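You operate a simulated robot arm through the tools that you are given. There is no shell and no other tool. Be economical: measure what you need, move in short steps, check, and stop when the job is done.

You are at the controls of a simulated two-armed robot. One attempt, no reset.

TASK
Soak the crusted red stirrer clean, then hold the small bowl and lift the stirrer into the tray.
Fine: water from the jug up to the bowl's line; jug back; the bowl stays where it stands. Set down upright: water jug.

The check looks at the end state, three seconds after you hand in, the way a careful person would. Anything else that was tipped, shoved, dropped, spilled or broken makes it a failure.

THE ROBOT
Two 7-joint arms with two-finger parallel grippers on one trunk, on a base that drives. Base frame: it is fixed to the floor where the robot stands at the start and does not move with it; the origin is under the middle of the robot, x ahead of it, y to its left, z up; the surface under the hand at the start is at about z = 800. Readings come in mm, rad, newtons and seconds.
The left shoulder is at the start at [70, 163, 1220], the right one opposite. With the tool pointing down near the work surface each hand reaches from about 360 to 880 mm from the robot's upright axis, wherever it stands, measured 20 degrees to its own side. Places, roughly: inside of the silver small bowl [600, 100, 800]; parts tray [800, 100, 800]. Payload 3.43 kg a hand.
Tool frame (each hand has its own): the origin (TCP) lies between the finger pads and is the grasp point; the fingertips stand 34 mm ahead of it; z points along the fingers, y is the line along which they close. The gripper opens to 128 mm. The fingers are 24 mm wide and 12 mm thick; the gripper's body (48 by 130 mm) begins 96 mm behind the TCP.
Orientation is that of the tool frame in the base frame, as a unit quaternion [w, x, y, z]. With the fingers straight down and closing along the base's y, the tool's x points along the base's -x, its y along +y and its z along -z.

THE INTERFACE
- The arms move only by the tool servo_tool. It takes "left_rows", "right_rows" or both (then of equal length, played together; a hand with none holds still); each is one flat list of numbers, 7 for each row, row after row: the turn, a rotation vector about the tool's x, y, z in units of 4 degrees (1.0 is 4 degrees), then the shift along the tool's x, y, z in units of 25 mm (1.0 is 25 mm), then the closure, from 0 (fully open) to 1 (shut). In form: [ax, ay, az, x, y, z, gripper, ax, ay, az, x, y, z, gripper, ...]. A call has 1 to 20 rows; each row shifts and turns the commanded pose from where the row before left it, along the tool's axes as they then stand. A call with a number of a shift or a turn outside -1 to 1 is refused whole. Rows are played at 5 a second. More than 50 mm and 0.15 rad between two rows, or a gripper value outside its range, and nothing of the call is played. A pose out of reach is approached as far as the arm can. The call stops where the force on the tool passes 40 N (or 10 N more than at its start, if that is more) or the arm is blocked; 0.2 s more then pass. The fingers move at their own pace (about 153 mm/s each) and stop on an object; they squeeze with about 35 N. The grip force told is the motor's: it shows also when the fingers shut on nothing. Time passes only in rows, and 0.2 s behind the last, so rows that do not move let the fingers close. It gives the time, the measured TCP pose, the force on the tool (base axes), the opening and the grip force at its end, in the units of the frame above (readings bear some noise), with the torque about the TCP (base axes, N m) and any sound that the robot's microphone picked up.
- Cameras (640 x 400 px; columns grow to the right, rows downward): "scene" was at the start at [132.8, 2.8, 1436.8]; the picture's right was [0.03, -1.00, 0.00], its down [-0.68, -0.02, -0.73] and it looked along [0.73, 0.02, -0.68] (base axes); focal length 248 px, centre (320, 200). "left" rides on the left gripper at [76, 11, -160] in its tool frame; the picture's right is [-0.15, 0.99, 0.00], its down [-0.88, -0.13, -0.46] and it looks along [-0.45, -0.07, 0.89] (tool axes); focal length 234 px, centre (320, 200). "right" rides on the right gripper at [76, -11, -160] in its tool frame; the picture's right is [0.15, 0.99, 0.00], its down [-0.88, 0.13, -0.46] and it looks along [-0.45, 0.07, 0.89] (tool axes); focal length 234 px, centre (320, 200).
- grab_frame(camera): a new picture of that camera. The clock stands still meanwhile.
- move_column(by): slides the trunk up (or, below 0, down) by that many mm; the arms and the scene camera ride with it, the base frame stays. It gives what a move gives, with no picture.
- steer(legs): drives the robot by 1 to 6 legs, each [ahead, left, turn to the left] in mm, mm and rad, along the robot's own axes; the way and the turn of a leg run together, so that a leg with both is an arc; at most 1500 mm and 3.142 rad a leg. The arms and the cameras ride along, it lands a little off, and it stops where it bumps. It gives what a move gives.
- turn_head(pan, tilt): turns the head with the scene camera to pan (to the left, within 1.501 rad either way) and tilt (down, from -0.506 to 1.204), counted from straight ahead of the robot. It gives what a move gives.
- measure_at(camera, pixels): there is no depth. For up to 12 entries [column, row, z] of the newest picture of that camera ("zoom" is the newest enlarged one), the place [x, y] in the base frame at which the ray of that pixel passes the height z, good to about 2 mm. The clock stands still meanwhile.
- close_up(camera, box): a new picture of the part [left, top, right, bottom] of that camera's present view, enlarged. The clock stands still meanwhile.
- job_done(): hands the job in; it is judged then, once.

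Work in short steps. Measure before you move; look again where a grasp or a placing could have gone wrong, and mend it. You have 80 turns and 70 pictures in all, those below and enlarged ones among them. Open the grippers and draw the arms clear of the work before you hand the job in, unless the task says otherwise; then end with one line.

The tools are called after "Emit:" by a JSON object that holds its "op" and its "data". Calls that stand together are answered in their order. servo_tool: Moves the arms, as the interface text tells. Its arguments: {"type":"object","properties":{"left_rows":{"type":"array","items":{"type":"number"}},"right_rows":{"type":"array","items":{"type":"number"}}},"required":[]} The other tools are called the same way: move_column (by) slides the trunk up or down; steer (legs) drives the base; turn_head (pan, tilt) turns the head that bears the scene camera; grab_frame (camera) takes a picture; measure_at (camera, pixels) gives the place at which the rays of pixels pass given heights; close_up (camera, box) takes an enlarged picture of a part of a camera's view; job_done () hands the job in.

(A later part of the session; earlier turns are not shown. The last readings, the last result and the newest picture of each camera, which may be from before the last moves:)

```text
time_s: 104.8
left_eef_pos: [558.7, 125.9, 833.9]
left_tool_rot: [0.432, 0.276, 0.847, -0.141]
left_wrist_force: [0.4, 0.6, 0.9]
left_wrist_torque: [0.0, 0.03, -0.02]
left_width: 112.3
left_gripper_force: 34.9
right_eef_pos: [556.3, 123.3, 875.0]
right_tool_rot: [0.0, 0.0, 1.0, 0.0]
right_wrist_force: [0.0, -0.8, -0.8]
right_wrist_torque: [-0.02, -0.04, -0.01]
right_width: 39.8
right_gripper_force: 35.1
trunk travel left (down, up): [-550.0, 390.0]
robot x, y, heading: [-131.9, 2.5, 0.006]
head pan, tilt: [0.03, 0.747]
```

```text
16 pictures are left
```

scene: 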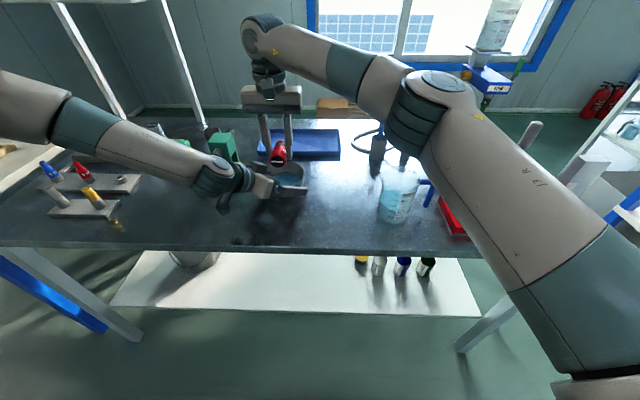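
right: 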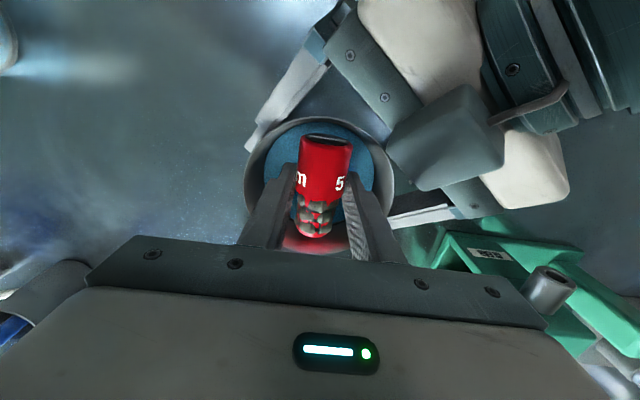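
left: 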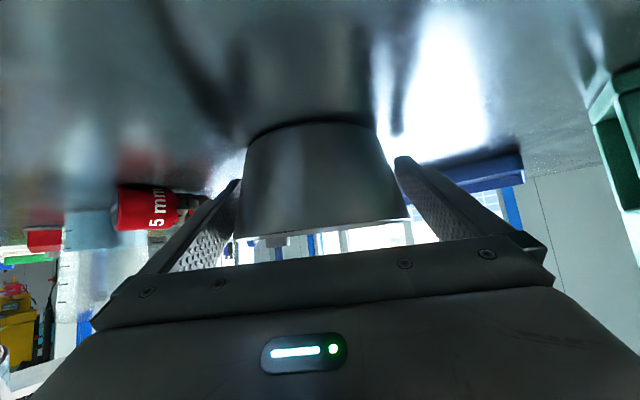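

It's entering cleanly. I'll descend the last 31 mm slowly.

Emit:
{"op": "servo_tool", "data": {"right_rows": [0, 0, 0, 0, 0, 0.2, 1, 0, 0, 0, 0, 0, 0.2, 1, 0, 0, 0, 0, 0, 0.2, 1, 0, 0, 0, 0, 0, 0.2, 1, 0, 0, 0, 0, 0, 0.2, 1, 0, 0, 0, 0, 0, 0.2, 1, 0, 0, 0, 0, 0, 0, 1]}}

Emit:
{"op": "close_up", "data": {"camera": "right", "box": [220, 90, 420, 260]}}

```text
time_s: 106.5
left_eef_pos: [556.9, 126.5, 834.6]
left_tool_rot: [0.431, 0.276, 0.848, -0.141]
left_wrist_force: [-0.2, -0.1, 0.3]
left_wrist_torque: [-0.03, -0.04, 0.0]
left_width: 112.7
left_gripper_force: 34.5
right_eef_pos: [556.5, 123.7, 844.5]
right_tool_rot: [0.0, 0.0, 1.0, 0.001]
right_wrist_force: [0.0, 0.2, 0.1]
right_wrist_torque: [-0.01, 0.01, 0.01]
right_width: 39.6
right_gripper_force: 35.1
trunk travel left (down, up): [-550.0, 390.0]
robot x, y, heading: [-133.2, -0.5, -0.003]
head pan, tilt: [0.03, 0.747]
```

```text
2.35 times, centred on (320, 175) of right
```

zoom: 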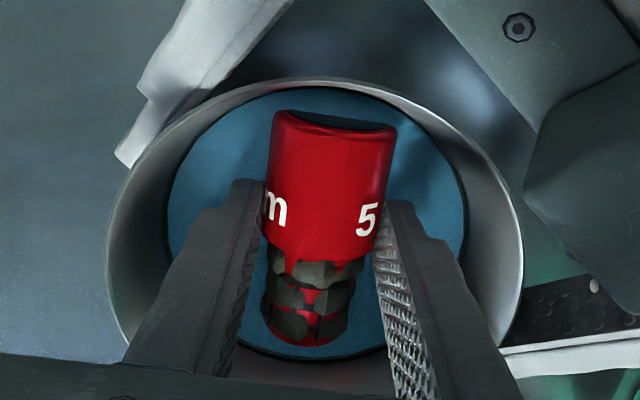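

The stirrer is in the water without contact and its crust has darkened. I'll soak it for 4 s with a tiny stir and look.

Emit:
{"op": "servo_tool", "data": {"right_rows": [0, 0, 0, 0, 0, 0, 1, 0, 0, 0, 0, 0, 0, 1, 0, 0, 0, 0, 0, 0, 1, 0, 0, 0, 0, 0, 0, 1, 0, 0, 0, 0, 0, 0, 1, 0, 0, 0, 0, 0, 0, 1, 0, 0, 0, 0, 0, 0, 1, 0, 0, 0, 0, 0, 0, 1, 0, 0, 0, 0, 0, 0, 1, 0, 0, 0, 0, 0, 0, 1, 0, 0, 0, 0, 0, 0, 1, 0, 0, 0, 0, 0, 0, 1, 0, 0, 0, 0, 0, 0, 1, 0, 0, 0, 0, 0, 0, 1, 0, 0, 0, 0, 0, 0, 1, 0, 0, 0, 0, 0, 0, 1, 0, 0, 0, 0, 0, 0, 1, 0, 0, 0, 0, 0, 0, 1, 0, 0, 0, 0, 0, 0, 1, 0, 0, 0, 0, 0, 0, 1]}}

Emit:
{"op": "close_up", "data": {"camera": "right", "box": [220, 90, 420, 260]}}

```text
time_s: 110.7
left_eef_pos: [557.9, 125.4, 834.5]
left_tool_rot: [0.432, 0.275, 0.848, -0.14]
left_wrist_force: [0.7, 0.3, -4.0]
left_wrist_torque: [0.1, -0.12, -0.02]
left_width: 112.4
left_gripper_force: 34.6
right_eef_pos: [555.7, 125.2, 845.0]
right_tool_rot: [0.0, 0.0, 1.0, 0.0]
right_wrist_force: [0.8, -0.6, 1.8]
right_wrist_torque: [-0.1, 0.1, 0.03]
right_width: 39.9
right_gripper_force: 35.0
trunk travel left (down, up): [-550.0, 390.0]
robot x, y, heading: [-133.0, -1.3, -0.001]
head pan, tilt: [0.03, 0.747]
```

```text
2.35 times, centred on (320, 175) of right
```

zoom: 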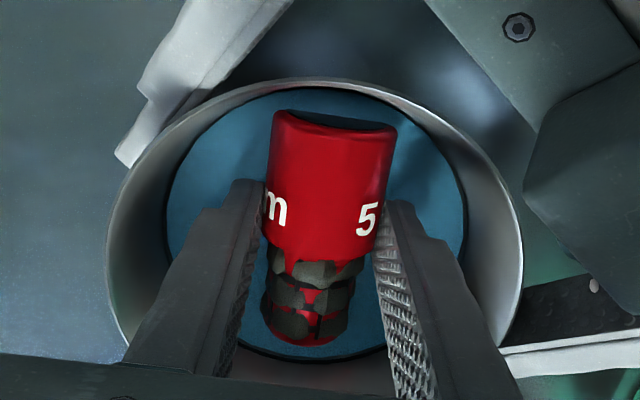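

The crust is darkening but still there. I'll keep soaking for about 12 s.

Emit:
{"op": "servo_tool", "data": {"right_rows": [0, 0, 0, 0, 0, 0, 1, 0, 0, 0, 0, 0, 0, 1, 0, 0, 0, 0, 0, 0, 1, 0, 0, 0, 0, 0, 0, 1, 0, 0, 0, 0, 0, 0, 1, 0, 0, 0, 0, 0, 0, 1, 0, 0, 0, 0, 0, 0, 1, 0, 0, 0, 0, 0, 0, 1, 0, 0, 0, 0, 0, 0, 1, 0, 0, 0, 0, 0, 0, 1, 0, 0, 0, 0, 0, 0, 1, 0, 0, 0, 0, 0, 0, 1, 0, 0, 0, 0, 0, 0, 1, 0, 0, 0, 0, 0, 0, 1, 0, 0, 0, 0, 0, 0, 1, 0, 0, 0, 0, 0, 0, 1, 0, 0, 0, 0, 0, 0, 1, 0, 0, 0, 0, 0, 0, 1, 0, 0, 0, 0, 0, 0, 1, 0, 0, 0, 0, 0, 0, 1]}}

Emit:
{"op": "servo_tool", "data": {"right_rows": [0, 0, 0, 0, 0, 0, 1, 0, 0, 0, 0, 0, 0, 1, 0, 0, 0, 0, 0, 0, 1, 0, 0, 0, 0, 0, 0, 1, 0, 0, 0, 0, 0, 0, 1, 0, 0, 0, 0, 0, 0, 1, 0, 0, 0, 0, 0, 0, 1, 0, 0, 0, 0, 0, 0, 1, 0, 0, 0, 0, 0, 0, 1, 0, 0, 0, 0, 0, 0, 1, 0, 0, 0, 0, 0, 0, 1, 0, 0, 0, 0, 0, 0, 1, 0, 0, 0, 0, 0, 0, 1, 0, 0, 0, 0, 0, 0, 1, 0, 0, 0, 0, 0, 0, 1, 0, 0, 0, 0, 0, 0, 1, 0, 0, 0, 0, 0, 0, 1, 0, 0, 0, 0, 0, 0, 1, 0, 0, 0, 0, 0, 0, 1, 0, 0, 0, 0, 0, 0, 1]}}

Emit:
{"op": "servo_tool", "data": {"right_rows": [0, 0, 0, 0, 0, 0, 1, 0, 0, 0, 0, 0, 0, 1, 0, 0, 0, 0, 0, 0, 1, 0, 0, 0, 0, 0, 0, 1, 0, 0, 0, 0, 0, 0, 1, 0, 0, 0, 0, 0, 0, 1, 0, 0, 0, 0, 0, 0, 1, 0, 0, 0, 0, 0, 0, 1, 0, 0, 0, 0, 0, 0, 1, 0, 0, 0, 0, 0, 0, 1, 0, 0, 0, 0, 0, 0, 1, 0, 0, 0, 0, 0, 0, 1, 0, 0, 0, 0, 0, 0, 1, 0, 0, 0, 0, 0, 0, 1, 0, 0, 0, 0, 0, 0, 1, 0, 0, 0, 0, 0, 0, 1, 0, 0, 0, 0, 0, 0, 1, 0, 0, 0, 0, 0, 0, 1, 0, 0, 0, 0, 0, 0, 1, 0, 0, 0, 0, 0, 0, 1]}}

Emit:
{"op": "close_up", "data": {"camera": "right", "box": [220, 90, 420, 260]}}

```text
time_s: 114.8
left_eef_pos: [557.6, 125.4, 835.2]
left_tool_rot: [0.431, 0.275, 0.848, -0.139]
left_wrist_force: [0.5, -0.7, -5.1]
left_wrist_torque: [-0.01, -0.1, 0.04]
left_width: 112.2
left_gripper_force: 34.4
right_eef_pos: [556.2, 126.0, 844.7]
right_tool_rot: [0.0, -0.001, 1.0, -0.001]
right_wrist_force: [0.4, 0.3, 4.1]
right_wrist_torque: [0.04, 0.12, -0.01]
right_width: 39.6
right_gripper_force: 34.5
trunk travel left (down, up): [-550.0, 390.0]
robot x, y, heading: [-132.8, -0.5, -0.0]
head pan, tilt: [0.03, 0.747]
```

```text
time_s: 119.0
left_eef_pos: [557.7, 126.1, 834.1]
left_tool_rot: [0.431, 0.276, 0.848, -0.14]
left_wrist_force: [-0.6, -1.5, -3.8]
left_wrist_torque: [0.0, -0.12, 0.01]
left_width: 112.3
left_gripper_force: 34.8
right_eef_pos: [555.7, 124.7, 845.3]
right_tool_rot: [0.0, 0.0, 1.0, 0.001]
right_wrist_force: [0.4, 0.9, 3.3]
right_wrist_torque: [0.03, 0.1, -0.04]
right_width: 39.8
right_gripper_force: 35.2
trunk travel left (down, up): [-550.0, 390.0]
robot x, y, heading: [-130.6, -2.9, -0.006]
head pan, tilt: [0.03, 0.747]
```

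```text
time_s: 123.2
left_eef_pos: [558.0, 126.4, 834.6]
left_tool_rot: [0.431, 0.275, 0.848, -0.139]
left_wrist_force: [-0.3, 0.4, -4.6]
left_wrist_torque: [0.08, -0.05, -0.01]
left_width: 112.5
left_gripper_force: 34.9
right_eef_pos: [556.6, 124.3, 844.5]
right_tool_rot: [0.001, 0.0, 1.0, 0.0]
right_wrist_force: [0.2, -0.4, 2.2]
right_wrist_torque: [-0.11, 0.13, 0.04]
right_width: 39.8
right_gripper_force: 35.3
trunk travel left (down, up): [-550.0, 390.0]
robot x, y, heading: [-133.7, -0.8, -0.002]
head pan, tilt: [0.03, 0.747]
```

```text
2.35 times, centred on (320, 175) of right
```

zoom: 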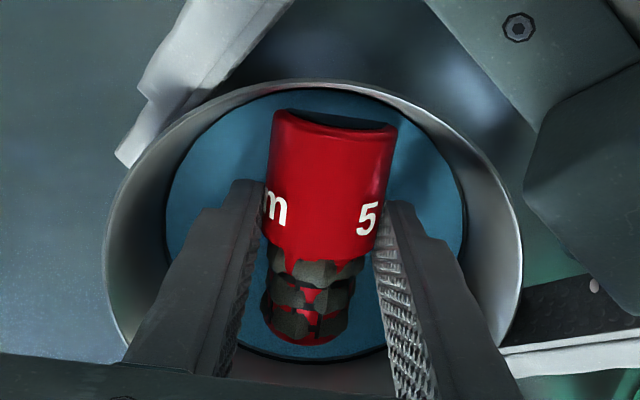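

The crust hasn't changed, and the forces (left −4.6 N, right +3 N) suggest the squeeze has crept the bowl up against the stirrer. I'll raise the stirrer 4 mm, ease the left fingers open so the bowl rests on the table, then agitate with small yaw swings.

Emit:
{"op": "servo_tool", "data": {"left_rows": [0, 0, 0, 0, 0, 0, 0.2, 0, 0, 0, 0, 0, 0, 0.15, 0, 0, 0, 0, 0, 0, 0.13, 0, 0, 0, 0, 0, 0, 0.115, 0, 0, 0, 0, 0, 0, 0.1, 0, 0, 0, 0, 0, 0, 0.08, 0, 0, 0, 0, 0, 0, 0.05], "right_rows": [0, 0, 0, 0, 0, -0.04, 1, 0, 0, 0, 0, 0, 0, 1, 0, 0, 0, 0, 0, 0, 1, 0, 0, 0, 0, 0, 0, 1, 0, 0, 0, 0, 0, 0, 1, 0, 0, 0, 0, 0, 0, 1, 0, 0, 0, 0, 0, 0, 1]}}

Emit:
{"op": "servo_tool", "data": {"right_rows": [0, 0, 1, 0, 0, 0, 1, 0, 0, 1, 0, 0, 0, 1, 0, 0, -1, 0, 0, 0, 1, 0, 0, -1, 0, 0, 0, 1, 0, 0, -1, 0, 0, 0, 1, 0, 0, -1, 0, 0, 0, 1, 0, 0, 1, 0, 0, 0, 1, 0, 0, 1, 0, 0, 0, 1, 0, 0, 1, 0, 0, 0, 1, 0, 0, 1, 0, 0, 0, 1, 0, 0, -1, 0, 0, 0, 1, 0, 0, -1, 0, 0, 0, 1, 0, 0, -1, 0, 0, 0, 1, 0, 0, -1, 0, 0, 0, 1, 0, 0, 1, 0, 0, 0, 1, 0, 0, 1, 0, 0, 0, 1, 0, 0, 0, 0, 0, 0, 1]}}

Emit:
{"op": "close_up", "data": {"camera": "right", "box": [220, 90, 420, 260]}}

```text
time_s: 124.8
left_eef_pos: [557.6, 126.1, 834.2]
left_tool_rot: [0.432, 0.275, 0.848, -0.14]
left_wrist_force: [-0.1, 0.2, 0.5]
left_wrist_torque: [0.01, 0.0, 0.02]
left_width: 121.5
left_gripper_force: 0.0
right_eef_pos: [555.6, 124.8, 845.4]
right_tool_rot: [0.0, 0.0, 1.0, 0.0]
right_wrist_force: [-1.0, -0.6, -0.6]
right_wrist_torque: [0.03, -0.02, 0.02]
right_width: 40.0
right_gripper_force: 34.6
trunk travel left (down, up): [-550.0, 390.0]
robot x, y, heading: [-129.3, 1.3, 0.004]
head pan, tilt: [0.03, 0.747]
```

```text
time_s: 128.4
left_eef_pos: [557.5, 125.5, 833.1]
left_tool_rot: [0.433, 0.275, 0.847, -0.14]
left_wrist_force: [-0.5, -0.3, -0.1]
left_wrist_torque: [-0.03, -0.02, 0.0]
left_width: 121.4
left_gripper_force: 0.1
right_eef_pos: [556.6, 124.7, 845.9]
right_tool_rot: [0.0, 0.0, 1.0, 0.0]
right_wrist_force: [-0.3, 0.2, -1.2]
right_wrist_torque: [0.0, 0.04, 0.0]
right_width: 39.8
right_gripper_force: 35.0
trunk travel left (down, up): [-550.0, 390.0]
robot x, y, heading: [-132.6, -2.2, 0.001]
head pan, tilt: [0.03, 0.747]
```

```text
2.35 times, centred on (320, 175) of right
```

zoom: 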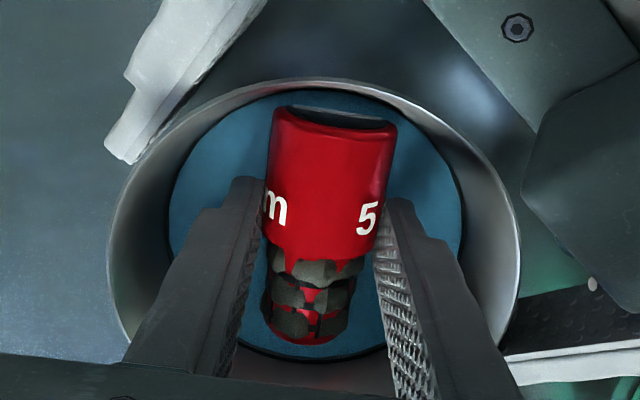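

Forces are back to zero and the bowl rests on the table. The crust persists, so I'll lower the stirrer to the bowl floor and release it to soak as deep as possible.

Emit:
{"op": "servo_tool", "data": {"right_rows": [0, 0, 0, 0, 0, 0.08, 1, 0, 0, 0, 0, 0, 0.08, 1, 0, 0, 0, 0, 0, 0.04, 1, 0, 0, 0, 0, 0, 0, 1]}}

Emit:
{"op": "servo_tool", "data": {"right_rows": [0, 0, 0, 0, 0, 0, 0.64, 0, 0, 0, 0, 0, 0, 0.6, 0, 0, 0, 0, 0, 0, 0.57, 0, 0, 0, 0, 0, 0, 0.57, 0, 0, 0, 0, 0, -0.5, 0.57, 0, 0, 0, 0, 0, -0.8, 0.57, 0, 0, 0, 0, 0, -0.8, 0.57, 0, 0, 0, 0, 0, -0.8, 0.57, 0, 0, 0, 0, 0, -0.8, 0.57, 0, 0, 0, 0, 0, 0, 0.57]}}

Emit:
{"op": "close_up", "data": {"camera": "right", "box": [220, 90, 420, 230]}}

```text
time_s: 129.4
left_eef_pos: [556.9, 124.9, 834.9]
left_tool_rot: [0.433, 0.275, 0.847, -0.14]
left_wrist_force: [-0.2, -0.3, -0.2]
left_wrist_torque: [0.0, 0.0, -0.03]
left_width: 121.8
left_gripper_force: 0.0
right_eef_pos: [556.4, 123.5, 842.2]
right_tool_rot: [0.002, 0.0, 1.0, 0.0]
right_wrist_force: [3.6, 1.6, 11.0]
right_wrist_torque: [0.0, -0.15, 0.03]
right_width: 39.8
right_gripper_force: 35.0
trunk travel left (down, up): [-550.0, 390.0]
robot x, y, heading: [-131.0, 0.4, -0.002]
head pan, tilt: [0.03, 0.747]
```

```text
time_s: 131.7
left_eef_pos: [556.9, 125.4, 834.6]
left_tool_rot: [0.432, 0.276, 0.847, -0.141]
left_wrist_force: [0.7, 0.7, 0.6]
left_wrist_torque: [0.0, 0.02, 0.0]
left_width: 121.6
left_gripper_force: 0.1
right_eef_pos: [556.5, 124.0, 933.3]
right_tool_rot: [-0.001, 0.0, 1.0, 0.0]
right_wrist_force: [0.4, 0.8, -0.1]
right_wrist_torque: [-0.03, 0.02, 0.02]
right_width: 55.0
right_gripper_force: 0.1
trunk travel left (down, up): [-550.0, 390.0]
robot x, y, heading: [-133.5, -0.5, -0.002]
head pan, tilt: [0.03, 0.747]
```

```text
2.86 times, centred on (320, 160) of right
```

zoom: 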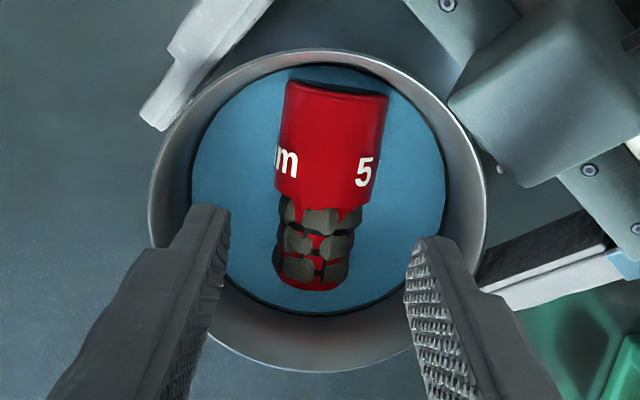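

Released and lying centred in the water. I'll let it soak for about 20 s, then look.

Emit:
{"op": "servo_tool", "data": {"right_rows": [0, 0, 0, 0, 0, 0, 0.57, 0, 0, 0, 0, 0, 0, 0.57, 0, 0, 0, 0, 0, 0, 0.57, 0, 0, 0, 0, 0, 0, 0.57, 0, 0, 0, 0, 0, 0, 0.57, 0, 0, 0, 0, 0, 0, 0.57, 0, 0, 0, 0, 0, 0, 0.57, 0, 0, 0, 0, 0, 0, 0.57, 0, 0, 0, 0, 0, 0, 0.57, 0, 0, 0, 0, 0, 0, 0.57, 0, 0, 0, 0, 0, 0, 0.57, 0, 0, 0, 0, 0, 0, 0.57, 0, 0, 0, 0, 0, 0, 0.57, 0, 0, 0, 0, 0, 0, 0.57, 0, 0, 0, 0, 0, 0, 0.57, 0, 0, 0, 0, 0, 0, 0.57, 0, 0, 0, 0, 0, 0, 0.57, 0, 0, 0, 0, 0, 0, 0.57, 0, 0, 0, 0, 0, 0, 0.57, 0, 0, 0, 0, 0, 0, 0.57]}}

Emit:
{"op": "servo_tool", "data": {"right_rows": [0, 0, 0, 0, 0, 0, 0.57, 0, 0, 0, 0, 0, 0, 0.57, 0, 0, 0, 0, 0, 0, 0.57, 0, 0, 0, 0, 0, 0, 0.57, 0, 0, 0, 0, 0, 0, 0.57, 0, 0, 0, 0, 0, 0, 0.57, 0, 0, 0, 0, 0, 0, 0.57, 0, 0, 0, 0, 0, 0, 0.57, 0, 0, 0, 0, 0, 0, 0.57, 0, 0, 0, 0, 0, 0, 0.57, 0, 0, 0, 0, 0, 0, 0.57, 0, 0, 0, 0, 0, 0, 0.57, 0, 0, 0, 0, 0, 0, 0.57, 0, 0, 0, 0, 0, 0, 0.57, 0, 0, 0, 0, 0, 0, 0.57, 0, 0, 0, 0, 0, 0, 0.57, 0, 0, 0, 0, 0, 0, 0.57, 0, 0, 0, 0, 0, 0, 0.57, 0, 0, 0, 0, 0, 0, 0.57, 0, 0, 0, 0, 0, 0, 0.57]}}

Emit:
{"op": "servo_tool", "data": {"right_rows": [0, 0, 0, 0, 0, 0, 0.57, 0, 0, 0, 0, 0, 0, 0.57, 0, 0, 0, 0, 0, 0, 0.57, 0, 0, 0, 0, 0, 0, 0.57, 0, 0, 0, 0, 0, 0, 0.57, 0, 0, 0, 0, 0, 0, 0.57, 0, 0, 0, 0, 0, 0, 0.57, 0, 0, 0, 0, 0, 0, 0.57, 0, 0, 0, 0, 0, 0, 0.57, 0, 0, 0, 0, 0, 0, 0.57, 0, 0, 0, 0, 0, 0, 0.57, 0, 0, 0, 0, 0, 0, 0.57, 0, 0, 0, 0, 0, 0, 0.57, 0, 0, 0, 0, 0, 0, 0.57, 0, 0, 0, 0, 0, 0, 0.57, 0, 0, 0, 0, 0, 0, 0.57, 0, 0, 0, 0, 0, 0, 0.57, 0, 0, 0, 0, 0, 0, 0.57, 0, 0, 0, 0, 0, 0, 0.57, 0, 0, 0, 0, 0, 0, 0.57]}}

Emit:
{"op": "servo_tool", "data": {"right_rows": [0, 0, 0, 0, 0, 0, 0.57, 0, 0, 0, 0, 0, 0, 0.57, 0, 0, 0, 0, 0, 0, 0.57, 0, 0, 0, 0, 0, 0, 0.57, 0, 0, 0, 0, 0, 0, 0.57, 0, 0, 0, 0, 0, 0, 0.57, 0, 0, 0, 0, 0, 0, 0.57, 0, 0, 0, 0, 0, 0, 0.57, 0, 0, 0, 0, 0, 0, 0.57, 0, 0, 0, 0, 0, 0, 0.57, 0, 0, 0, 0, 0, 0, 0.57, 0, 0, 0, 0, 0, 0, 0.57, 0, 0, 0, 0, 0, 0, 0.57, 0, 0, 0, 0, 0, 0, 0.57, 0, 0, 0, 0, 0, 0, 0.57, 0, 0, 0, 0, 0, 0, 0.57, 0, 0, 0, 0, 0, 0, 0.57, 0, 0, 0, 0, 0, 0, 0.57, 0, 0, 0, 0, 0, 0, 0.57, 0, 0, 0, 0, 0, 0, 0.57]}}

Emit:
{"op": "servo_tool", "data": {"right_rows": [0, 0, 0, 0, 0, 0, 0.57, 0, 0, 0, 0, 0, 0, 0.57, 0, 0, 0, 0, 0, 0, 0.57, 0, 0, 0, 0, 0, 0, 0.57, 0, 0, 0, 0, 0, 0, 0.57, 0, 0, 0, 0, 0, 0, 0.57, 0, 0, 0, 0, 0, 0, 0.57, 0, 0, 0, 0, 0, 0, 0.57, 0, 0, 0, 0, 0, 0, 0.57, 0, 0, 0, 0, 0, 0, 0.57, 0, 0, 0, 0, 0, 0, 0.57, 0, 0, 0, 0, 0, 0, 0.57, 0, 0, 0, 0, 0, 0, 0.57, 0, 0, 0, 0, 0, 0, 0.57, 0, 0, 0, 0, 0, 0, 0.57, 0, 0, 0, 0, 0, 0, 0.57, 0, 0, 0, 0, 0, 0, 0.57, 0, 0, 0, 0, 0, 0, 0.57, 0, 0, 0, 0, 0, 0, 0.57, 0, 0, 0, 0, 0, 0, 0.57]}}

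Emit:
{"op": "close_up", "data": {"camera": "right", "box": [220, 90, 420, 230]}}

```text
time_s: 135.8
left_eef_pos: [558.0, 124.7, 834.5]
left_tool_rot: [0.432, 0.276, 0.847, -0.141]
left_wrist_force: [-0.9, -0.6, 0.0]
left_wrist_torque: [0.0, 0.01, 0.05]
left_width: 121.6
left_gripper_force: 0.0
right_eef_pos: [555.5, 123.7, 934.2]
right_tool_rot: [0.0, 0.0, 1.0, 0.001]
right_wrist_force: [0.1, -0.3, 0.2]
right_wrist_torque: [0.01, -0.02, -0.01]
right_width: 54.9
right_gripper_force: 0.0
trunk travel left (down, up): [-550.0, 390.0]
robot x, y, heading: [-130.3, 0.9, 0.002]
head pan, tilt: [0.03, 0.747]
```

```text
time_s: 140.1
left_eef_pos: [557.8, 126.3, 835.4]
left_tool_rot: [0.432, 0.275, 0.848, -0.14]
left_wrist_force: [-0.2, 0.8, 0.4]
left_wrist_torque: [-0.01, -0.02, 0.02]
left_width: 121.5
left_gripper_force: 0.0
right_eef_pos: [555.8, 123.6, 934.5]
right_tool_rot: [0.001, 0.0, 1.0, -0.001]
right_wrist_force: [0.5, 0.3, 1.0]
right_wrist_torque: [0.02, -0.01, 0.0]
right_width: 55.0
right_gripper_force: 0.0
trunk travel left (down, up): [-550.0, 390.0]
robot x, y, heading: [-134.5, 0.9, 0.002]
head pan, tilt: [0.03, 0.747]
```

```text
time_s: 144.2
left_eef_pos: [557.7, 125.8, 835.1]
left_tool_rot: [0.432, 0.275, 0.847, -0.14]
left_wrist_force: [-0.7, 0.4, -0.1]
left_wrist_torque: [-0.01, 0.0, 0.0]
left_width: 121.5
left_gripper_force: 0.0
right_eef_pos: [555.6, 124.2, 934.1]
right_tool_rot: [0.001, 0.001, 1.0, 0.0]
right_wrist_force: [-0.6, 0.4, 0.1]
right_wrist_torque: [-0.01, 0.02, 0.0]
right_width: 54.9
right_gripper_force: 0.1
trunk travel left (down, up): [-550.0, 390.0]
robot x, y, heading: [-131.8, -0.6, -0.001]
head pan, tilt: [0.03, 0.747]
```

```text
time_s: 148.4
left_eef_pos: [557.3, 125.1, 835.6]
left_tool_rot: [0.432, 0.275, 0.847, -0.14]
left_wrist_force: [0.5, -0.4, -1.3]
left_wrist_torque: [0.04, -0.01, 0.04]
left_width: 121.7
left_gripper_force: 0.0
right_eef_pos: [555.6, 123.8, 933.1]
right_tool_rot: [0.001, 0.0, 1.0, 0.0]
right_wrist_force: [-0.5, 0.2, 0.3]
right_wrist_torque: [-0.04, -0.01, -0.03]
right_width: 55.0
right_gripper_force: 0.1
trunk travel left (down, up): [-550.0, 390.0]
robot x, y, heading: [-134.3, -2.5, -0.0]
head pan, tilt: [0.03, 0.747]
```

```text
time_s: 152.7
left_eef_pos: [556.6, 124.8, 834.6]
left_tool_rot: [0.432, 0.275, 0.847, -0.14]
left_wrist_force: [0.5, 0.0, -0.3]
left_wrist_torque: [0.02, -0.01, -0.03]
left_width: 121.6
left_gripper_force: 0.1
right_eef_pos: [554.9, 123.3, 934.8]
right_tool_rot: [0.0, 0.0, 1.0, 0.0]
right_wrist_force: [0.7, 0.6, -0.4]
right_wrist_torque: [0.0, 0.02, -0.02]
right_width: 55.0
right_gripper_force: 0.0
trunk travel left (down, up): [-550.0, 390.0]
robot x, y, heading: [-131.8, 0.8, -0.0]
head pan, tilt: [0.03, 0.747]
```

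```text
2.86 times, centred on (320, 160) of right
```

zoom: 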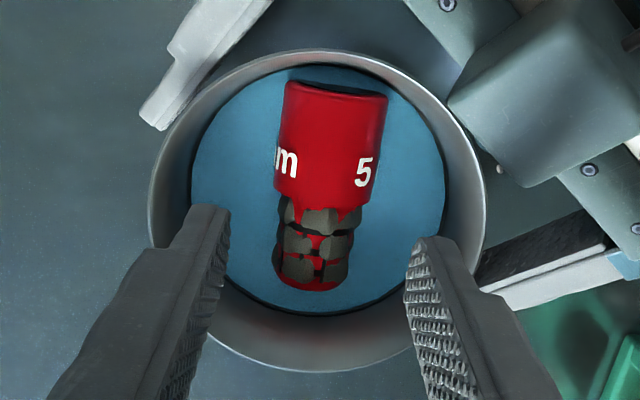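

The crust has grown darker but is still there, so soaking looks gradual. I'll wait about another 25 s.

Emit:
{"op": "servo_tool", "data": {"right_rows": [0, 0, 0, 0, 0, 0, 0.57, 0, 0, 0, 0, 0, 0, 0.57, 0, 0, 0, 0, 0, 0, 0.57, 0, 0, 0, 0, 0, 0, 0.57, 0, 0, 0, 0, 0, 0, 0.57, 0, 0, 0, 0, 0, 0, 0.57, 0, 0, 0, 0, 0, 0, 0.57, 0, 0, 0, 0, 0, 0, 0.57, 0, 0, 0, 0, 0, 0, 0.57, 0, 0, 0, 0, 0, 0, 0.57, 0, 0, 0, 0, 0, 0, 0.57, 0, 0, 0, 0, 0, 0, 0.57, 0, 0, 0, 0, 0, 0, 0.57, 0, 0, 0, 0, 0, 0, 0.57, 0, 0, 0, 0, 0, 0, 0.57, 0, 0, 0, 0, 0, 0, 0.57, 0, 0, 0, 0, 0, 0, 0.57, 0, 0, 0, 0, 0, 0, 0.57, 0, 0, 0, 0, 0, 0, 0.57, 0, 0, 0, 0, 0, 0, 0.57]}}

Emit:
{"op": "servo_tool", "data": {"right_rows": [0, 0, 0, 0, 0, 0, 0.57, 0, 0, 0, 0, 0, 0, 0.57, 0, 0, 0, 0, 0, 0, 0.57, 0, 0, 0, 0, 0, 0, 0.57, 0, 0, 0, 0, 0, 0, 0.57, 0, 0, 0, 0, 0, 0, 0.57, 0, 0, 0, 0, 0, 0, 0.57, 0, 0, 0, 0, 0, 0, 0.57, 0, 0, 0, 0, 0, 0, 0.57, 0, 0, 0, 0, 0, 0, 0.57, 0, 0, 0, 0, 0, 0, 0.57, 0, 0, 0, 0, 0, 0, 0.57, 0, 0, 0, 0, 0, 0, 0.57, 0, 0, 0, 0, 0, 0, 0.57, 0, 0, 0, 0, 0, 0, 0.57, 0, 0, 0, 0, 0, 0, 0.57, 0, 0, 0, 0, 0, 0, 0.57, 0, 0, 0, 0, 0, 0, 0.57, 0, 0, 0, 0, 0, 0, 0.57, 0, 0, 0, 0, 0, 0, 0.57]}}

Emit:
{"op": "servo_tool", "data": {"right_rows": [0, 0, 0, 0, 0, 0, 0.57, 0, 0, 0, 0, 0, 0, 0.57, 0, 0, 0, 0, 0, 0, 0.57, 0, 0, 0, 0, 0, 0, 0.57, 0, 0, 0, 0, 0, 0, 0.57, 0, 0, 0, 0, 0, 0, 0.57, 0, 0, 0, 0, 0, 0, 0.57, 0, 0, 0, 0, 0, 0, 0.57, 0, 0, 0, 0, 0, 0, 0.57, 0, 0, 0, 0, 0, 0, 0.57, 0, 0, 0, 0, 0, 0, 0.57, 0, 0, 0, 0, 0, 0, 0.57, 0, 0, 0, 0, 0, 0, 0.57, 0, 0, 0, 0, 0, 0, 0.57, 0, 0, 0, 0, 0, 0, 0.57, 0, 0, 0, 0, 0, 0, 0.57, 0, 0, 0, 0, 0, 0, 0.57, 0, 0, 0, 0, 0, 0, 0.57, 0, 0, 0, 0, 0, 0, 0.57, 0, 0, 0, 0, 0, 0, 0.57]}}

Emit:
{"op": "servo_tool", "data": {"right_rows": [0, 0, 0, 0, 0, 0, 0.57, 0, 0, 0, 0, 0, 0, 0.57, 0, 0, 0, 0, 0, 0, 0.57, 0, 0, 0, 0, 0, 0, 0.57, 0, 0, 0, 0, 0, 0, 0.57, 0, 0, 0, 0, 0, 0, 0.57, 0, 0, 0, 0, 0, 0, 0.57, 0, 0, 0, 0, 0, 0, 0.57, 0, 0, 0, 0, 0, 0, 0.57, 0, 0, 0, 0, 0, 0, 0.57, 0, 0, 0, 0, 0, 0, 0.57, 0, 0, 0, 0, 0, 0, 0.57, 0, 0, 0, 0, 0, 0, 0.57, 0, 0, 0, 0, 0, 0, 0.57, 0, 0, 0, 0, 0, 0, 0.57, 0, 0, 0, 0, 0, 0, 0.57, 0, 0, 0, 0, 0, 0, 0.57, 0, 0, 0, 0, 0, 0, 0.57, 0, 0, 0, 0, 0, 0, 0.57, 0, 0, 0, 0, 0, 0, 0.57]}}

Emit:
{"op": "servo_tool", "data": {"right_rows": [0, 0, 0, 0, 0, 0, 0.57, 0, 0, 0, 0, 0, 0, 0.57, 0, 0, 0, 0, 0, 0, 0.57, 0, 0, 0, 0, 0, 0, 0.57, 0, 0, 0, 0, 0, 0, 0.57, 0, 0, 0, 0, 0, 0, 0.57, 0, 0, 0, 0, 0, 0, 0.57, 0, 0, 0, 0, 0, 0, 0.57, 0, 0, 0, 0, 0, 0, 0.57, 0, 0, 0, 0, 0, 0, 0.57, 0, 0, 0, 0, 0, 0, 0.57, 0, 0, 0, 0, 0, 0, 0.57, 0, 0, 0, 0, 0, 0, 0.57, 0, 0, 0, 0, 0, 0, 0.57, 0, 0, 0, 0, 0, 0, 0.57, 0, 0, 0, 0, 0, 0, 0.57, 0, 0, 0, 0, 0, 0, 0.57, 0, 0, 0, 0, 0, 0, 0.57, 0, 0, 0, 0, 0, 0, 0.57, 0, 0, 0, 0, 0, 0, 0.57]}}

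Emit:
{"op": "servo_tool", "data": {"right_rows": [0, 0, 0, 0, 0, 0, 0.57, 0, 0, 0, 0, 0, 0, 0.57, 0, 0, 0, 0, 0, 0, 0.57, 0, 0, 0, 0, 0, 0, 0.57, 0, 0, 0, 0, 0, 0, 0.57, 0, 0, 0, 0, 0, 0, 0.57, 0, 0, 0, 0, 0, 0, 0.57, 0, 0, 0, 0, 0, 0, 0.57, 0, 0, 0, 0, 0, 0, 0.57, 0, 0, 0, 0, 0, 0, 0.57, 0, 0, 0, 0, 0, 0, 0.57, 0, 0, 0, 0, 0, 0, 0.57, 0, 0, 0, 0, 0, 0, 0.57, 0, 0, 0, 0, 0, 0, 0.57, 0, 0, 0, 0, 0, 0, 0.57, 0, 0, 0, 0, 0, 0, 0.57, 0, 0, 0, 0, 0, 0, 0.57, 0, 0, 0, 0, 0, 0, 0.57, 0, 0, 0, 0, 0, 0, 0.57, 0, 0, 0, 0, 0, 0, 0.57]}}

Emit:
{"op": "close_up", "data": {"camera": "right", "box": [220, 90, 420, 230]}}

```text
time_s: 156.8
left_eef_pos: [557.9, 125.3, 834.7]
left_tool_rot: [0.432, 0.276, 0.847, -0.141]
left_wrist_force: [-0.8, -0.4, 0.6]
left_wrist_torque: [-0.02, 0.0, 0.03]
left_width: 121.5
left_gripper_force: 0.0
right_eef_pos: [555.8, 124.1, 934.8]
right_tool_rot: [0.002, 0.0, 1.0, -0.001]
right_wrist_force: [0.4, 0.0, -0.7]
right_wrist_torque: [0.0, -0.01, -0.01]
right_width: 55.1
right_gripper_force: 0.1
trunk travel left (down, up): [-550.0, 390.0]
robot x, y, heading: [-133.8, 0.5, 0.0]
head pan, tilt: [0.03, 0.747]
```

```text
time_s: 161.1
left_eef_pos: [557.7, 125.1, 834.1]
left_tool_rot: [0.432, 0.275, 0.847, -0.14]
left_wrist_force: [0.3, -0.2, 0.4]
left_wrist_torque: [-0.01, 0.0, 0.03]
left_width: 121.6
left_gripper_force: 0.1
right_eef_pos: [556.0, 123.3, 934.5]
right_tool_rot: [0.001, 0.0, 1.0, 0.0]
right_wrist_force: [0.1, 0.6, 0.0]
right_wrist_torque: [-0.02, 0.04, 0.02]
right_width: 55.1
right_gripper_force: 0.1
trunk travel left (down, up): [-550.0, 390.0]
robot x, y, heading: [-133.9, -2.9, 0.0]
head pan, tilt: [0.03, 0.747]
```

```text
time_s: 165.2
left_eef_pos: [556.3, 125.1, 834.9]
left_tool_rot: [0.432, 0.275, 0.847, -0.141]
left_wrist_force: [0.3, 0.3, 0.4]
left_wrist_torque: [-0.02, -0.02, -0.01]
left_width: 121.6
left_gripper_force: 0.0
right_eef_pos: [556.5, 124.3, 934.1]
right_tool_rot: [0.001, 0.0, 1.0, 0.0]
right_wrist_force: [0.6, -0.1, 0.4]
right_wrist_torque: [0.03, -0.02, -0.01]
right_width: 55.0
right_gripper_force: 0.0
trunk travel left (down, up): [-550.0, 390.0]
robot x, y, heading: [-129.0, -3.4, 0.001]
head pan, tilt: [0.03, 0.747]
```

```text
time_s: 169.4
left_eef_pos: [557.8, 125.5, 835.2]
left_tool_rot: [0.432, 0.275, 0.847, -0.14]
left_wrist_force: [0.3, 0.9, 0.1]
left_wrist_torque: [-0.02, 0.02, 0.05]
left_width: 121.8
left_gripper_force: 0.2
right_eef_pos: [556.6, 123.8, 935.0]
right_tool_rot: [0.001, 0.0, 1.0, 0.0]
right_wrist_force: [-0.1, 0.7, 0.1]
right_wrist_torque: [0.01, -0.02, 0.01]
right_width: 55.0
right_gripper_force: 0.0
trunk travel left (down, up): [-550.0, 390.0]
robot x, y, heading: [-132.3, -0.5, -0.001]
head pan, tilt: [0.03, 0.747]
```

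```text
time_s: 173.7
left_eef_pos: [558.8, 125.3, 834.9]
left_tool_rot: [0.432, 0.276, 0.847, -0.141]
left_wrist_force: [-0.1, 0.0, 0.5]
left_wrist_torque: [-0.02, -0.04, -0.03]
left_width: 121.8
left_gripper_force: 0.1
right_eef_pos: [557.3, 123.9, 934.8]
right_tool_rot: [0.001, 0.0, 1.0, 0.0]
right_wrist_force: [0.2, -0.5, -0.3]
right_wrist_torque: [0.02, -0.01, -0.02]
right_width: 55.1
right_gripper_force: 0.1
trunk travel left (down, up): [-550.0, 390.0]
robot x, y, heading: [-129.0, -3.9, -0.003]
head pan, tilt: [0.03, 0.747]
```

```text
time_s: 177.8
left_eef_pos: [556.4, 124.8, 834.8]
left_tool_rot: [0.432, 0.275, 0.848, -0.14]
left_wrist_force: [-0.9, -0.3, -0.1]
left_wrist_torque: [0.01, 0.03, -0.01]
left_width: 121.8
left_gripper_force: 0.0
right_eef_pos: [555.8, 123.9, 935.7]
right_tool_rot: [0.001, 0.0, 1.0, -0.001]
right_wrist_force: [-0.4, 0.1, 0.5]
right_wrist_torque: [0.01, -0.02, 0.02]
right_width: 55.3
right_gripper_force: 0.2
trunk travel left (down, up): [-550.0, 390.0]
robot x, y, heading: [-133.4, 3.5, -0.006]
head pan, tilt: [0.03, 0.747]
```

```text
2.86 times, centred on (320, 160) of right
```

zoom: 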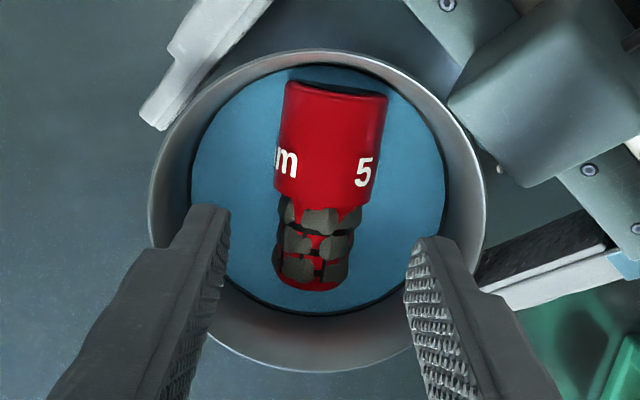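

The red gaps between the lumps look slightly wider, so the soak does seem to be progressing. I'll wait about 34 s more.

Emit:
{"op": "servo_tool", "data": {"right_rows": [0, 0, 0, 0, 0, 0, 0.57, 0, 0, 0, 0, 0, 0, 0.57, 0, 0, 0, 0, 0, 0, 0.57, 0, 0, 0, 0, 0, 0, 0.57, 0, 0, 0, 0, 0, 0, 0.57, 0, 0, 0, 0, 0, 0, 0.57, 0, 0, 0, 0, 0, 0, 0.57, 0, 0, 0, 0, 0, 0, 0.57, 0, 0, 0, 0, 0, 0, 0.57, 0, 0, 0, 0, 0, 0, 0.57, 0, 0, 0, 0, 0, 0, 0.57, 0, 0, 0, 0, 0, 0, 0.57, 0, 0, 0, 0, 0, 0, 0.57, 0, 0, 0, 0, 0, 0, 0.57, 0, 0, 0, 0, 0, 0, 0.57, 0, 0, 0, 0, 0, 0, 0.57, 0, 0, 0, 0, 0, 0, 0.57, 0, 0, 0, 0, 0, 0, 0.57, 0, 0, 0, 0, 0, 0, 0.57, 0, 0, 0, 0, 0, 0, 0.57]}}

Emit:
{"op": "servo_tool", "data": {"right_rows": [0, 0, 0, 0, 0, 0, 0.57, 0, 0, 0, 0, 0, 0, 0.57, 0, 0, 0, 0, 0, 0, 0.57, 0, 0, 0, 0, 0, 0, 0.57, 0, 0, 0, 0, 0, 0, 0.57, 0, 0, 0, 0, 0, 0, 0.57, 0, 0, 0, 0, 0, 0, 0.57, 0, 0, 0, 0, 0, 0, 0.57, 0, 0, 0, 0, 0, 0, 0.57, 0, 0, 0, 0, 0, 0, 0.57, 0, 0, 0, 0, 0, 0, 0.57, 0, 0, 0, 0, 0, 0, 0.57, 0, 0, 0, 0, 0, 0, 0.57, 0, 0, 0, 0, 0, 0, 0.57, 0, 0, 0, 0, 0, 0, 0.57, 0, 0, 0, 0, 0, 0, 0.57, 0, 0, 0, 0, 0, 0, 0.57, 0, 0, 0, 0, 0, 0, 0.57, 0, 0, 0, 0, 0, 0, 0.57, 0, 0, 0, 0, 0, 0, 0.57]}}

Emit:
{"op": "servo_tool", "data": {"right_rows": [0, 0, 0, 0, 0, 0, 0.57, 0, 0, 0, 0, 0, 0, 0.57, 0, 0, 0, 0, 0, 0, 0.57, 0, 0, 0, 0, 0, 0, 0.57, 0, 0, 0, 0, 0, 0, 0.57, 0, 0, 0, 0, 0, 0, 0.57, 0, 0, 0, 0, 0, 0, 0.57, 0, 0, 0, 0, 0, 0, 0.57, 0, 0, 0, 0, 0, 0, 0.57, 0, 0, 0, 0, 0, 0, 0.57, 0, 0, 0, 0, 0, 0, 0.57, 0, 0, 0, 0, 0, 0, 0.57, 0, 0, 0, 0, 0, 0, 0.57, 0, 0, 0, 0, 0, 0, 0.57, 0, 0, 0, 0, 0, 0, 0.57, 0, 0, 0, 0, 0, 0, 0.57, 0, 0, 0, 0, 0, 0, 0.57, 0, 0, 0, 0, 0, 0, 0.57, 0, 0, 0, 0, 0, 0, 0.57, 0, 0, 0, 0, 0, 0, 0.57]}}

Emit:
{"op": "servo_tool", "data": {"right_rows": [0, 0, 0, 0, 0, 0, 0.57, 0, 0, 0, 0, 0, 0, 0.57, 0, 0, 0, 0, 0, 0, 0.57, 0, 0, 0, 0, 0, 0, 0.57, 0, 0, 0, 0, 0, 0, 0.57, 0, 0, 0, 0, 0, 0, 0.57, 0, 0, 0, 0, 0, 0, 0.57, 0, 0, 0, 0, 0, 0, 0.57, 0, 0, 0, 0, 0, 0, 0.57, 0, 0, 0, 0, 0, 0, 0.57, 0, 0, 0, 0, 0, 0, 0.57, 0, 0, 0, 0, 0, 0, 0.57, 0, 0, 0, 0, 0, 0, 0.57, 0, 0, 0, 0, 0, 0, 0.57, 0, 0, 0, 0, 0, 0, 0.57, 0, 0, 0, 0, 0, 0, 0.57, 0, 0, 0, 0, 0, 0, 0.57, 0, 0, 0, 0, 0, 0, 0.57, 0, 0, 0, 0, 0, 0, 0.57, 0, 0, 0, 0, 0, 0, 0.57]}}

Emit:
{"op": "servo_tool", "data": {"right_rows": [0, 0, 0, 0, 0, 0, 0.57, 0, 0, 0, 0, 0, 0, 0.57, 0, 0, 0, 0, 0, 0, 0.57, 0, 0, 0, 0, 0, 0, 0.57, 0, 0, 0, 0, 0, 0, 0.57, 0, 0, 0, 0, 0, 0, 0.57, 0, 0, 0, 0, 0, 0, 0.57, 0, 0, 0, 0, 0, 0, 0.57, 0, 0, 0, 0, 0, 0, 0.57, 0, 0, 0, 0, 0, 0, 0.57, 0, 0, 0, 0, 0, 0, 0.57, 0, 0, 0, 0, 0, 0, 0.57, 0, 0, 0, 0, 0, 0, 0.57, 0, 0, 0, 0, 0, 0, 0.57, 0, 0, 0, 0, 0, 0, 0.57, 0, 0, 0, 0, 0, 0, 0.57, 0, 0, 0, 0, 0, 0, 0.57, 0, 0, 0, 0, 0, 0, 0.57, 0, 0, 0, 0, 0, 0, 0.57, 0, 0, 0, 0, 0, 0, 0.57]}}

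Emit:
{"op": "servo_tool", "data": {"right_rows": [0, 0, 0, 0, 0, 0, 0.57, 0, 0, 0, 0, 0, 0, 0.57, 0, 0, 0, 0, 0, 0, 0.57, 0, 0, 0, 0, 0, 0, 0.57, 0, 0, 0, 0, 0, 0, 0.57, 0, 0, 0, 0, 0, 0, 0.57, 0, 0, 0, 0, 0, 0, 0.57, 0, 0, 0, 0, 0, 0, 0.57, 0, 0, 0, 0, 0, 0, 0.57, 0, 0, 0, 0, 0, 0, 0.57, 0, 0, 0, 0, 0, 0, 0.57, 0, 0, 0, 0, 0, 0, 0.57, 0, 0, 0, 0, 0, 0, 0.57, 0, 0, 0, 0, 0, 0, 0.57, 0, 0, 0, 0, 0, 0, 0.57, 0, 0, 0, 0, 0, 0, 0.57, 0, 0, 0, 0, 0, 0, 0.57, 0, 0, 0, 0, 0, 0, 0.57, 0, 0, 0, 0, 0, 0, 0.57, 0, 0, 0, 0, 0, 0, 0.57]}}

Emit:
{"op": "servo_tool", "data": {"right_rows": [0, 0, 0, 0, 0, 0, 0.57, 0, 0, 0, 0, 0, 0, 0.57, 0, 0, 0, 0, 0, 0, 0.57, 0, 0, 0, 0, 0, 0, 0.57, 0, 0, 0, 0, 0, 0, 0.57, 0, 0, 0, 0, 0, 0, 0.57, 0, 0, 0, 0, 0, 0, 0.57, 0, 0, 0, 0, 0, 0, 0.57, 0, 0, 0, 0, 0, 0, 0.57, 0, 0, 0, 0, 0, 0, 0.57, 0, 0, 0, 0, 0, 0, 0.57, 0, 0, 0, 0, 0, 0, 0.57, 0, 0, 0, 0, 0, 0, 0.57, 0, 0, 0, 0, 0, 0, 0.57, 0, 0, 0, 0, 0, 0, 0.57, 0, 0, 0, 0, 0, 0, 0.57, 0, 0, 0, 0, 0, 0, 0.57, 0, 0, 0, 0, 0, 0, 0.57, 0, 0, 0, 0, 0, 0, 0.57, 0, 0, 0, 0, 0, 0, 0.57]}}

Emit:
{"op": "servo_tool", "data": {"right_rows": [0, 0, 0, 0, 0, 0, 0.57, 0, 0, 0, 0, 0, 0, 0.57, 0, 0, 0, 0, 0, 0, 0.57, 0, 0, 0, 0, 0, 0, 0.57, 0, 0, 0, 0, 0, 0, 0.57, 0, 0, 0, 0, 0, 0, 0.57, 0, 0, 0, 0, 0, 0, 0.57, 0, 0, 0, 0, 0, 0, 0.57, 0, 0, 0, 0, 0, 0, 0.57, 0, 0, 0, 0, 0, 0, 0.57, 0, 0, 0, 0, 0, 0, 0.57, 0, 0, 0, 0, 0, 0, 0.57, 0, 0, 0, 0, 0, 0, 0.57, 0, 0, 0, 0, 0, 0, 0.57, 0, 0, 0, 0, 0, 0, 0.57, 0, 0, 0, 0, 0, 0, 0.57, 0, 0, 0, 0, 0, 0, 0.57, 0, 0, 0, 0, 0, 0, 0.57, 0, 0, 0, 0, 0, 0, 0.57, 0, 0, 0, 0, 0, 0, 0.57]}}

Emit:
{"op": "close_up", "data": {"camera": "right", "box": [220, 90, 420, 230]}}

```text
time_s: 182.1
left_eef_pos: [558.0, 126.7, 835.5]
left_tool_rot: [0.432, 0.275, 0.848, -0.14]
left_wrist_force: [-0.2, 0.6, 0.0]
left_wrist_torque: [0.01, -0.02, 0.03]
left_width: 121.9
left_gripper_force: 0.1
right_eef_pos: [555.1, 123.4, 934.6]
right_tool_rot: [0.001, 0.0, 1.0, -0.001]
right_wrist_force: [1.1, -0.4, -0.3]
right_wrist_torque: [0.02, -0.02, 0.02]
right_width: 55.0
right_gripper_force: 0.1
trunk travel left (down, up): [-550.0, 390.0]
robot x, y, heading: [-135.5, -2.1, 0.002]
head pan, tilt: [0.03, 0.747]
```

```text
time_s: 186.2
left_eef_pos: [557.8, 125.9, 834.5]
left_tool_rot: [0.432, 0.276, 0.847, -0.141]
left_wrist_force: [-0.5, 1.1, 0.6]
left_wrist_torque: [0.02, 0.0, -0.04]
left_width: 121.5
left_gripper_force: 0.1
right_eef_pos: [556.3, 123.5, 935.0]
right_tool_rot: [0.0, 0.0, 1.0, 0.001]
right_wrist_force: [0.2, 0.0, -0.5]
right_wrist_torque: [-0.03, 0.01, 0.01]
right_width: 55.0
right_gripper_force: 0.1
trunk travel left (down, up): [-550.0, 390.0]
robot x, y, heading: [-133.9, 3.7, -0.003]
head pan, tilt: [0.03, 0.747]
```

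```text
time_s: 190.4
left_eef_pos: [557.2, 125.8, 834.8]
left_tool_rot: [0.431, 0.275, 0.848, -0.14]
left_wrist_force: [0.3, -0.1, 0.7]
left_wrist_torque: [-0.01, -0.03, 0.01]
left_width: 121.7
left_gripper_force: 0.1
right_eef_pos: [555.9, 123.6, 934.1]
right_tool_rot: [0.001, 0.001, 1.0, 0.0]
right_wrist_force: [-0.6, -0.6, -0.3]
right_wrist_torque: [0.04, 0.03, 0.0]
right_width: 55.1
right_gripper_force: 0.2
trunk travel left (down, up): [-550.0, 390.0]
robot x, y, heading: [-132.4, -0.8, -0.005]
head pan, tilt: [0.03, 0.747]
```

```text
time_s: 194.7
left_eef_pos: [557.7, 125.9, 834.8]
left_tool_rot: [0.432, 0.276, 0.847, -0.141]
left_wrist_force: [-0.7, -0.1, 0.4]
left_wrist_torque: [-0.03, -0.02, -0.02]
left_width: 121.4
left_gripper_force: 0.1
right_eef_pos: [555.5, 124.1, 934.6]
right_tool_rot: [0.001, 0.0, 1.0, 0.0]
right_wrist_force: [0.4, 0.4, 0.4]
right_wrist_torque: [0.0, 0.03, -0.01]
right_width: 55.2
right_gripper_force: 0.1
trunk travel left (down, up): [-550.0, 390.0]
robot x, y, heading: [-133.8, 1.0, -0.002]
head pan, tilt: [0.03, 0.747]
```

```text
time_s: 198.8
left_eef_pos: [557.3, 125.3, 834.8]
left_tool_rot: [0.432, 0.275, 0.847, -0.14]
left_wrist_force: [0.1, -0.1, 0.3]
left_wrist_torque: [0.0, -0.02, 0.0]
left_width: 121.7
left_gripper_force: 0.2
right_eef_pos: [556.1, 123.4, 933.8]
right_tool_rot: [0.001, 0.0, 1.0, -0.001]
right_wrist_force: [-0.3, -0.1, -0.4]
right_wrist_torque: [-0.03, -0.01, 0.03]
right_width: 55.1
right_gripper_force: 0.0
trunk travel left (down, up): [-550.0, 390.0]
robot x, y, heading: [-135.2, 1.6, 0.002]
head pan, tilt: [0.03, 0.747]
```

```text
time_s: 203.1
left_eef_pos: [557.5, 125.4, 834.4]
left_tool_rot: [0.431, 0.276, 0.848, -0.14]
left_wrist_force: [-0.1, -0.2, 0.2]
left_wrist_torque: [0.0, 0.0, 0.02]
left_width: 121.4
left_gripper_force: 0.1
right_eef_pos: [555.4, 124.2, 935.5]
right_tool_rot: [0.0, 0.001, 1.0, 0.0]
right_wrist_force: [-0.2, -0.5, 0.6]
right_wrist_torque: [0.03, 0.0, 0.01]
right_width: 54.7
right_gripper_force: 0.2
trunk travel left (down, up): [-550.0, 390.0]
robot x, y, heading: [-129.8, 2.2, -0.003]
head pan, tilt: [0.03, 0.747]
```

```text
time_s: 207.2
left_eef_pos: [557.4, 126.2, 834.4]
left_tool_rot: [0.432, 0.276, 0.847, -0.141]
left_wrist_force: [0.1, -0.1, 1.3]
left_wrist_torque: [0.02, -0.02, 0.02]
left_width: 121.5
left_gripper_force: 0.0
right_eef_pos: [556.2, 123.6, 934.0]
right_tool_rot: [0.001, 0.0, 1.0, 0.0]
right_wrist_force: [0.6, 0.5, 0.0]
right_wrist_torque: [-0.04, 0.03, -0.02]
right_width: 55.2
right_gripper_force: 0.1
trunk travel left (down, up): [-550.0, 390.0]
robot x, y, heading: [-131.1, -2.7, -0.003]
head pan, tilt: [0.03, 0.747]
```

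```text
time_s: 211.4
left_eef_pos: [557.4, 126.1, 833.7]
left_tool_rot: [0.432, 0.275, 0.847, -0.14]
left_wrist_force: [-0.3, 0.4, -0.5]
left_wrist_torque: [-0.01, 0.01, -0.01]
left_width: 121.4
left_gripper_force: 0.0
right_eef_pos: [557.4, 124.3, 934.2]
right_tool_rot: [0.002, 0.0, 1.0, 0.0]
right_wrist_force: [-0.6, 0.3, 0.4]
right_wrist_torque: [0.02, 0.02, -0.02]
right_width: 55.1
right_gripper_force: 0.0
trunk travel left (down, up): [-550.0, 390.0]
robot x, y, heading: [-133.4, 0.2, -0.0]
head pan, tilt: [0.03, 0.747]
```

```text
2.86 times, centred on (320, 160) of right
```

zoom: 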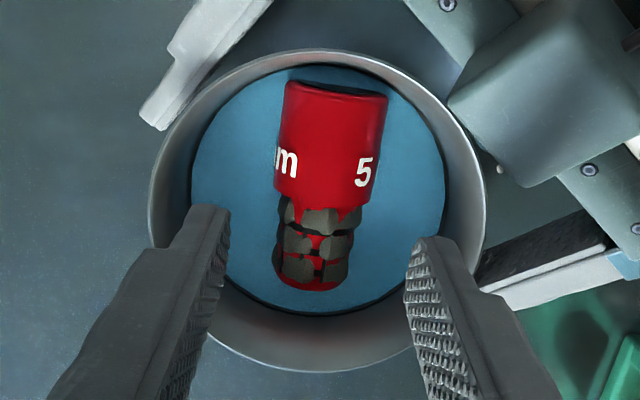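

There's no visible change on top between 152 s and 211 s. The upper lumps may be out of the water while the underside has changed. I'll re-grip, agitate briefly, then lift it and view it from below with the left camera.

Emit:
{"op": "servo_tool", "data": {"right_rows": [0, 0, 0, 0, 0, 0.7, 0.57, 0, 0, 0, 0, 0, 0.8, 0.57, 0, 0, 0, 0, 0, 0.8, 0.57, 0, 0, 0, 0, 0, 0.8, 0.57, 0, 0, 0, 0, 0, 0.4, 0.57, 0, 0, 0, 0, 0, 0.13, 0.57, 0, 0, 0, 0, 0, 0, 0.62, 0, 0, 0, 0, 0, 0, 0.66, 0, 0, 0, 0, 0, 0, 0.75, 0, 0, 0, 0, 0, 0, 1, 0, 0, 0, 0, 0, 0, 1, 0, 0, 0, 0, 0, -0.1, 1]}}

Emit:
{"op": "servo_tool", "data": {"right_rows": [0, 0, 1, 0, 0, 0, 1, 0, 0, 1, 0, 0, -0.2, 1, 0, 0, -1, 0, 0, 0, 1, 0, 0, -1, 0, 0, 0.2, 1, 0, 0, -1, 0, 0, 0, 1, 0, 0, -1, 0, 0, -0.2, 1, 0, 0, 1, 0, 0, 0, 1, 0, 0, 1, 0, 0, 0.2, 1, 0, 0, 1, 0, 0, 0, 1, 0, 0, 1, 0, 0, -0.2, 1, 0, 0, -1, 0, 0, 0, 1, 0, 0, -1, 0, 0, 0.2, 1, 0, 0, 0, 0, 0, -0.5, 1, 0, 0, 0, 0, 0, -0.7, 1, 0, 0, 0, 0, 0, -0.8, 1, 0, 0, 0, 0, 0, -0.8, 1, 0, 0, 0, 0, 0, -0.6, 1, 0, 0, 0, 0, 0, 0, 1]}}

Emit:
{"op": "close_up", "data": {"camera": "left", "box": [200, 80, 440, 260]}}

Emit:
{"op": "close_up", "data": {"camera": "right", "box": [220, 90, 420, 260]}}

```text
time_s: 214.1
left_eef_pos: [557.4, 126.4, 834.8]
left_tool_rot: [0.432, 0.276, 0.847, -0.141]
left_wrist_force: [0.7, -0.6, -0.4]
left_wrist_torque: [0.01, 0.0, -0.01]
left_width: 121.4
left_gripper_force: 0.0
right_eef_pos: [556.6, 123.9, 845.8]
right_tool_rot: [0.001, 0.0, 1.0, 0.0]
right_wrist_force: [0.1, 0.3, -0.9]
right_wrist_torque: [0.01, 0.0, 0.0]
right_width: 39.5
right_gripper_force: 35.1
trunk travel left (down, up): [-550.0, 390.0]
robot x, y, heading: [-131.4, -0.6, 0.001]
head pan, tilt: [0.03, 0.747]
```

```text
time_s: 217.8
left_eef_pos: [557.7, 123.8, 834.5]
left_tool_rot: [0.431, 0.276, 0.848, -0.14]
left_wrist_force: [-0.4, 0.3, 0.1]
left_wrist_torque: [0.01, 0.02, 0.04]
left_width: 121.5
left_gripper_force: 0.1
right_eef_pos: [554.8, 126.0, 931.0]
right_tool_rot: [0.0, 0.0, 1.0, 0.0]
right_wrist_force: [0.1, 0.3, -1.1]
right_wrist_torque: [0.03, -0.02, 0.01]
right_width: 39.8
right_gripper_force: 35.5
trunk travel left (down, up): [-550.0, 390.0]
robot x, y, heading: [-133.6, -3.0, -0.002]
head pan, tilt: [0.03, 0.747]
```

```text
2.22 times, centred on (320, 170) of left
```

zoom: 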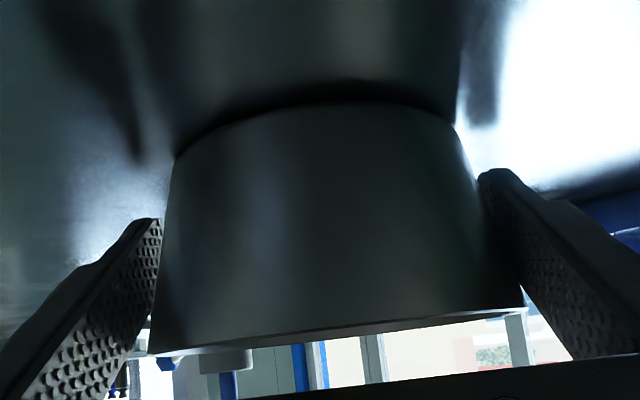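

```text
2.35 times, centred on (320, 175) of right
```

zoom: 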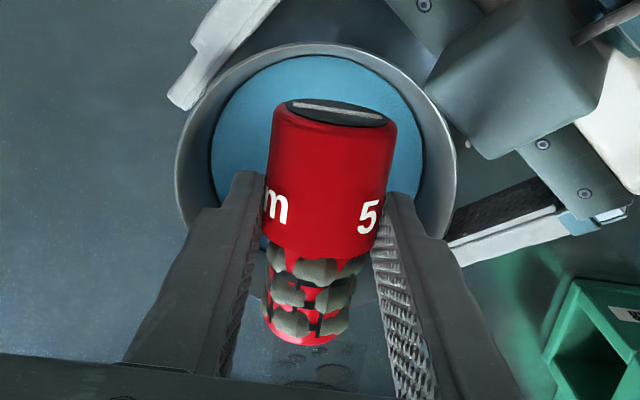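

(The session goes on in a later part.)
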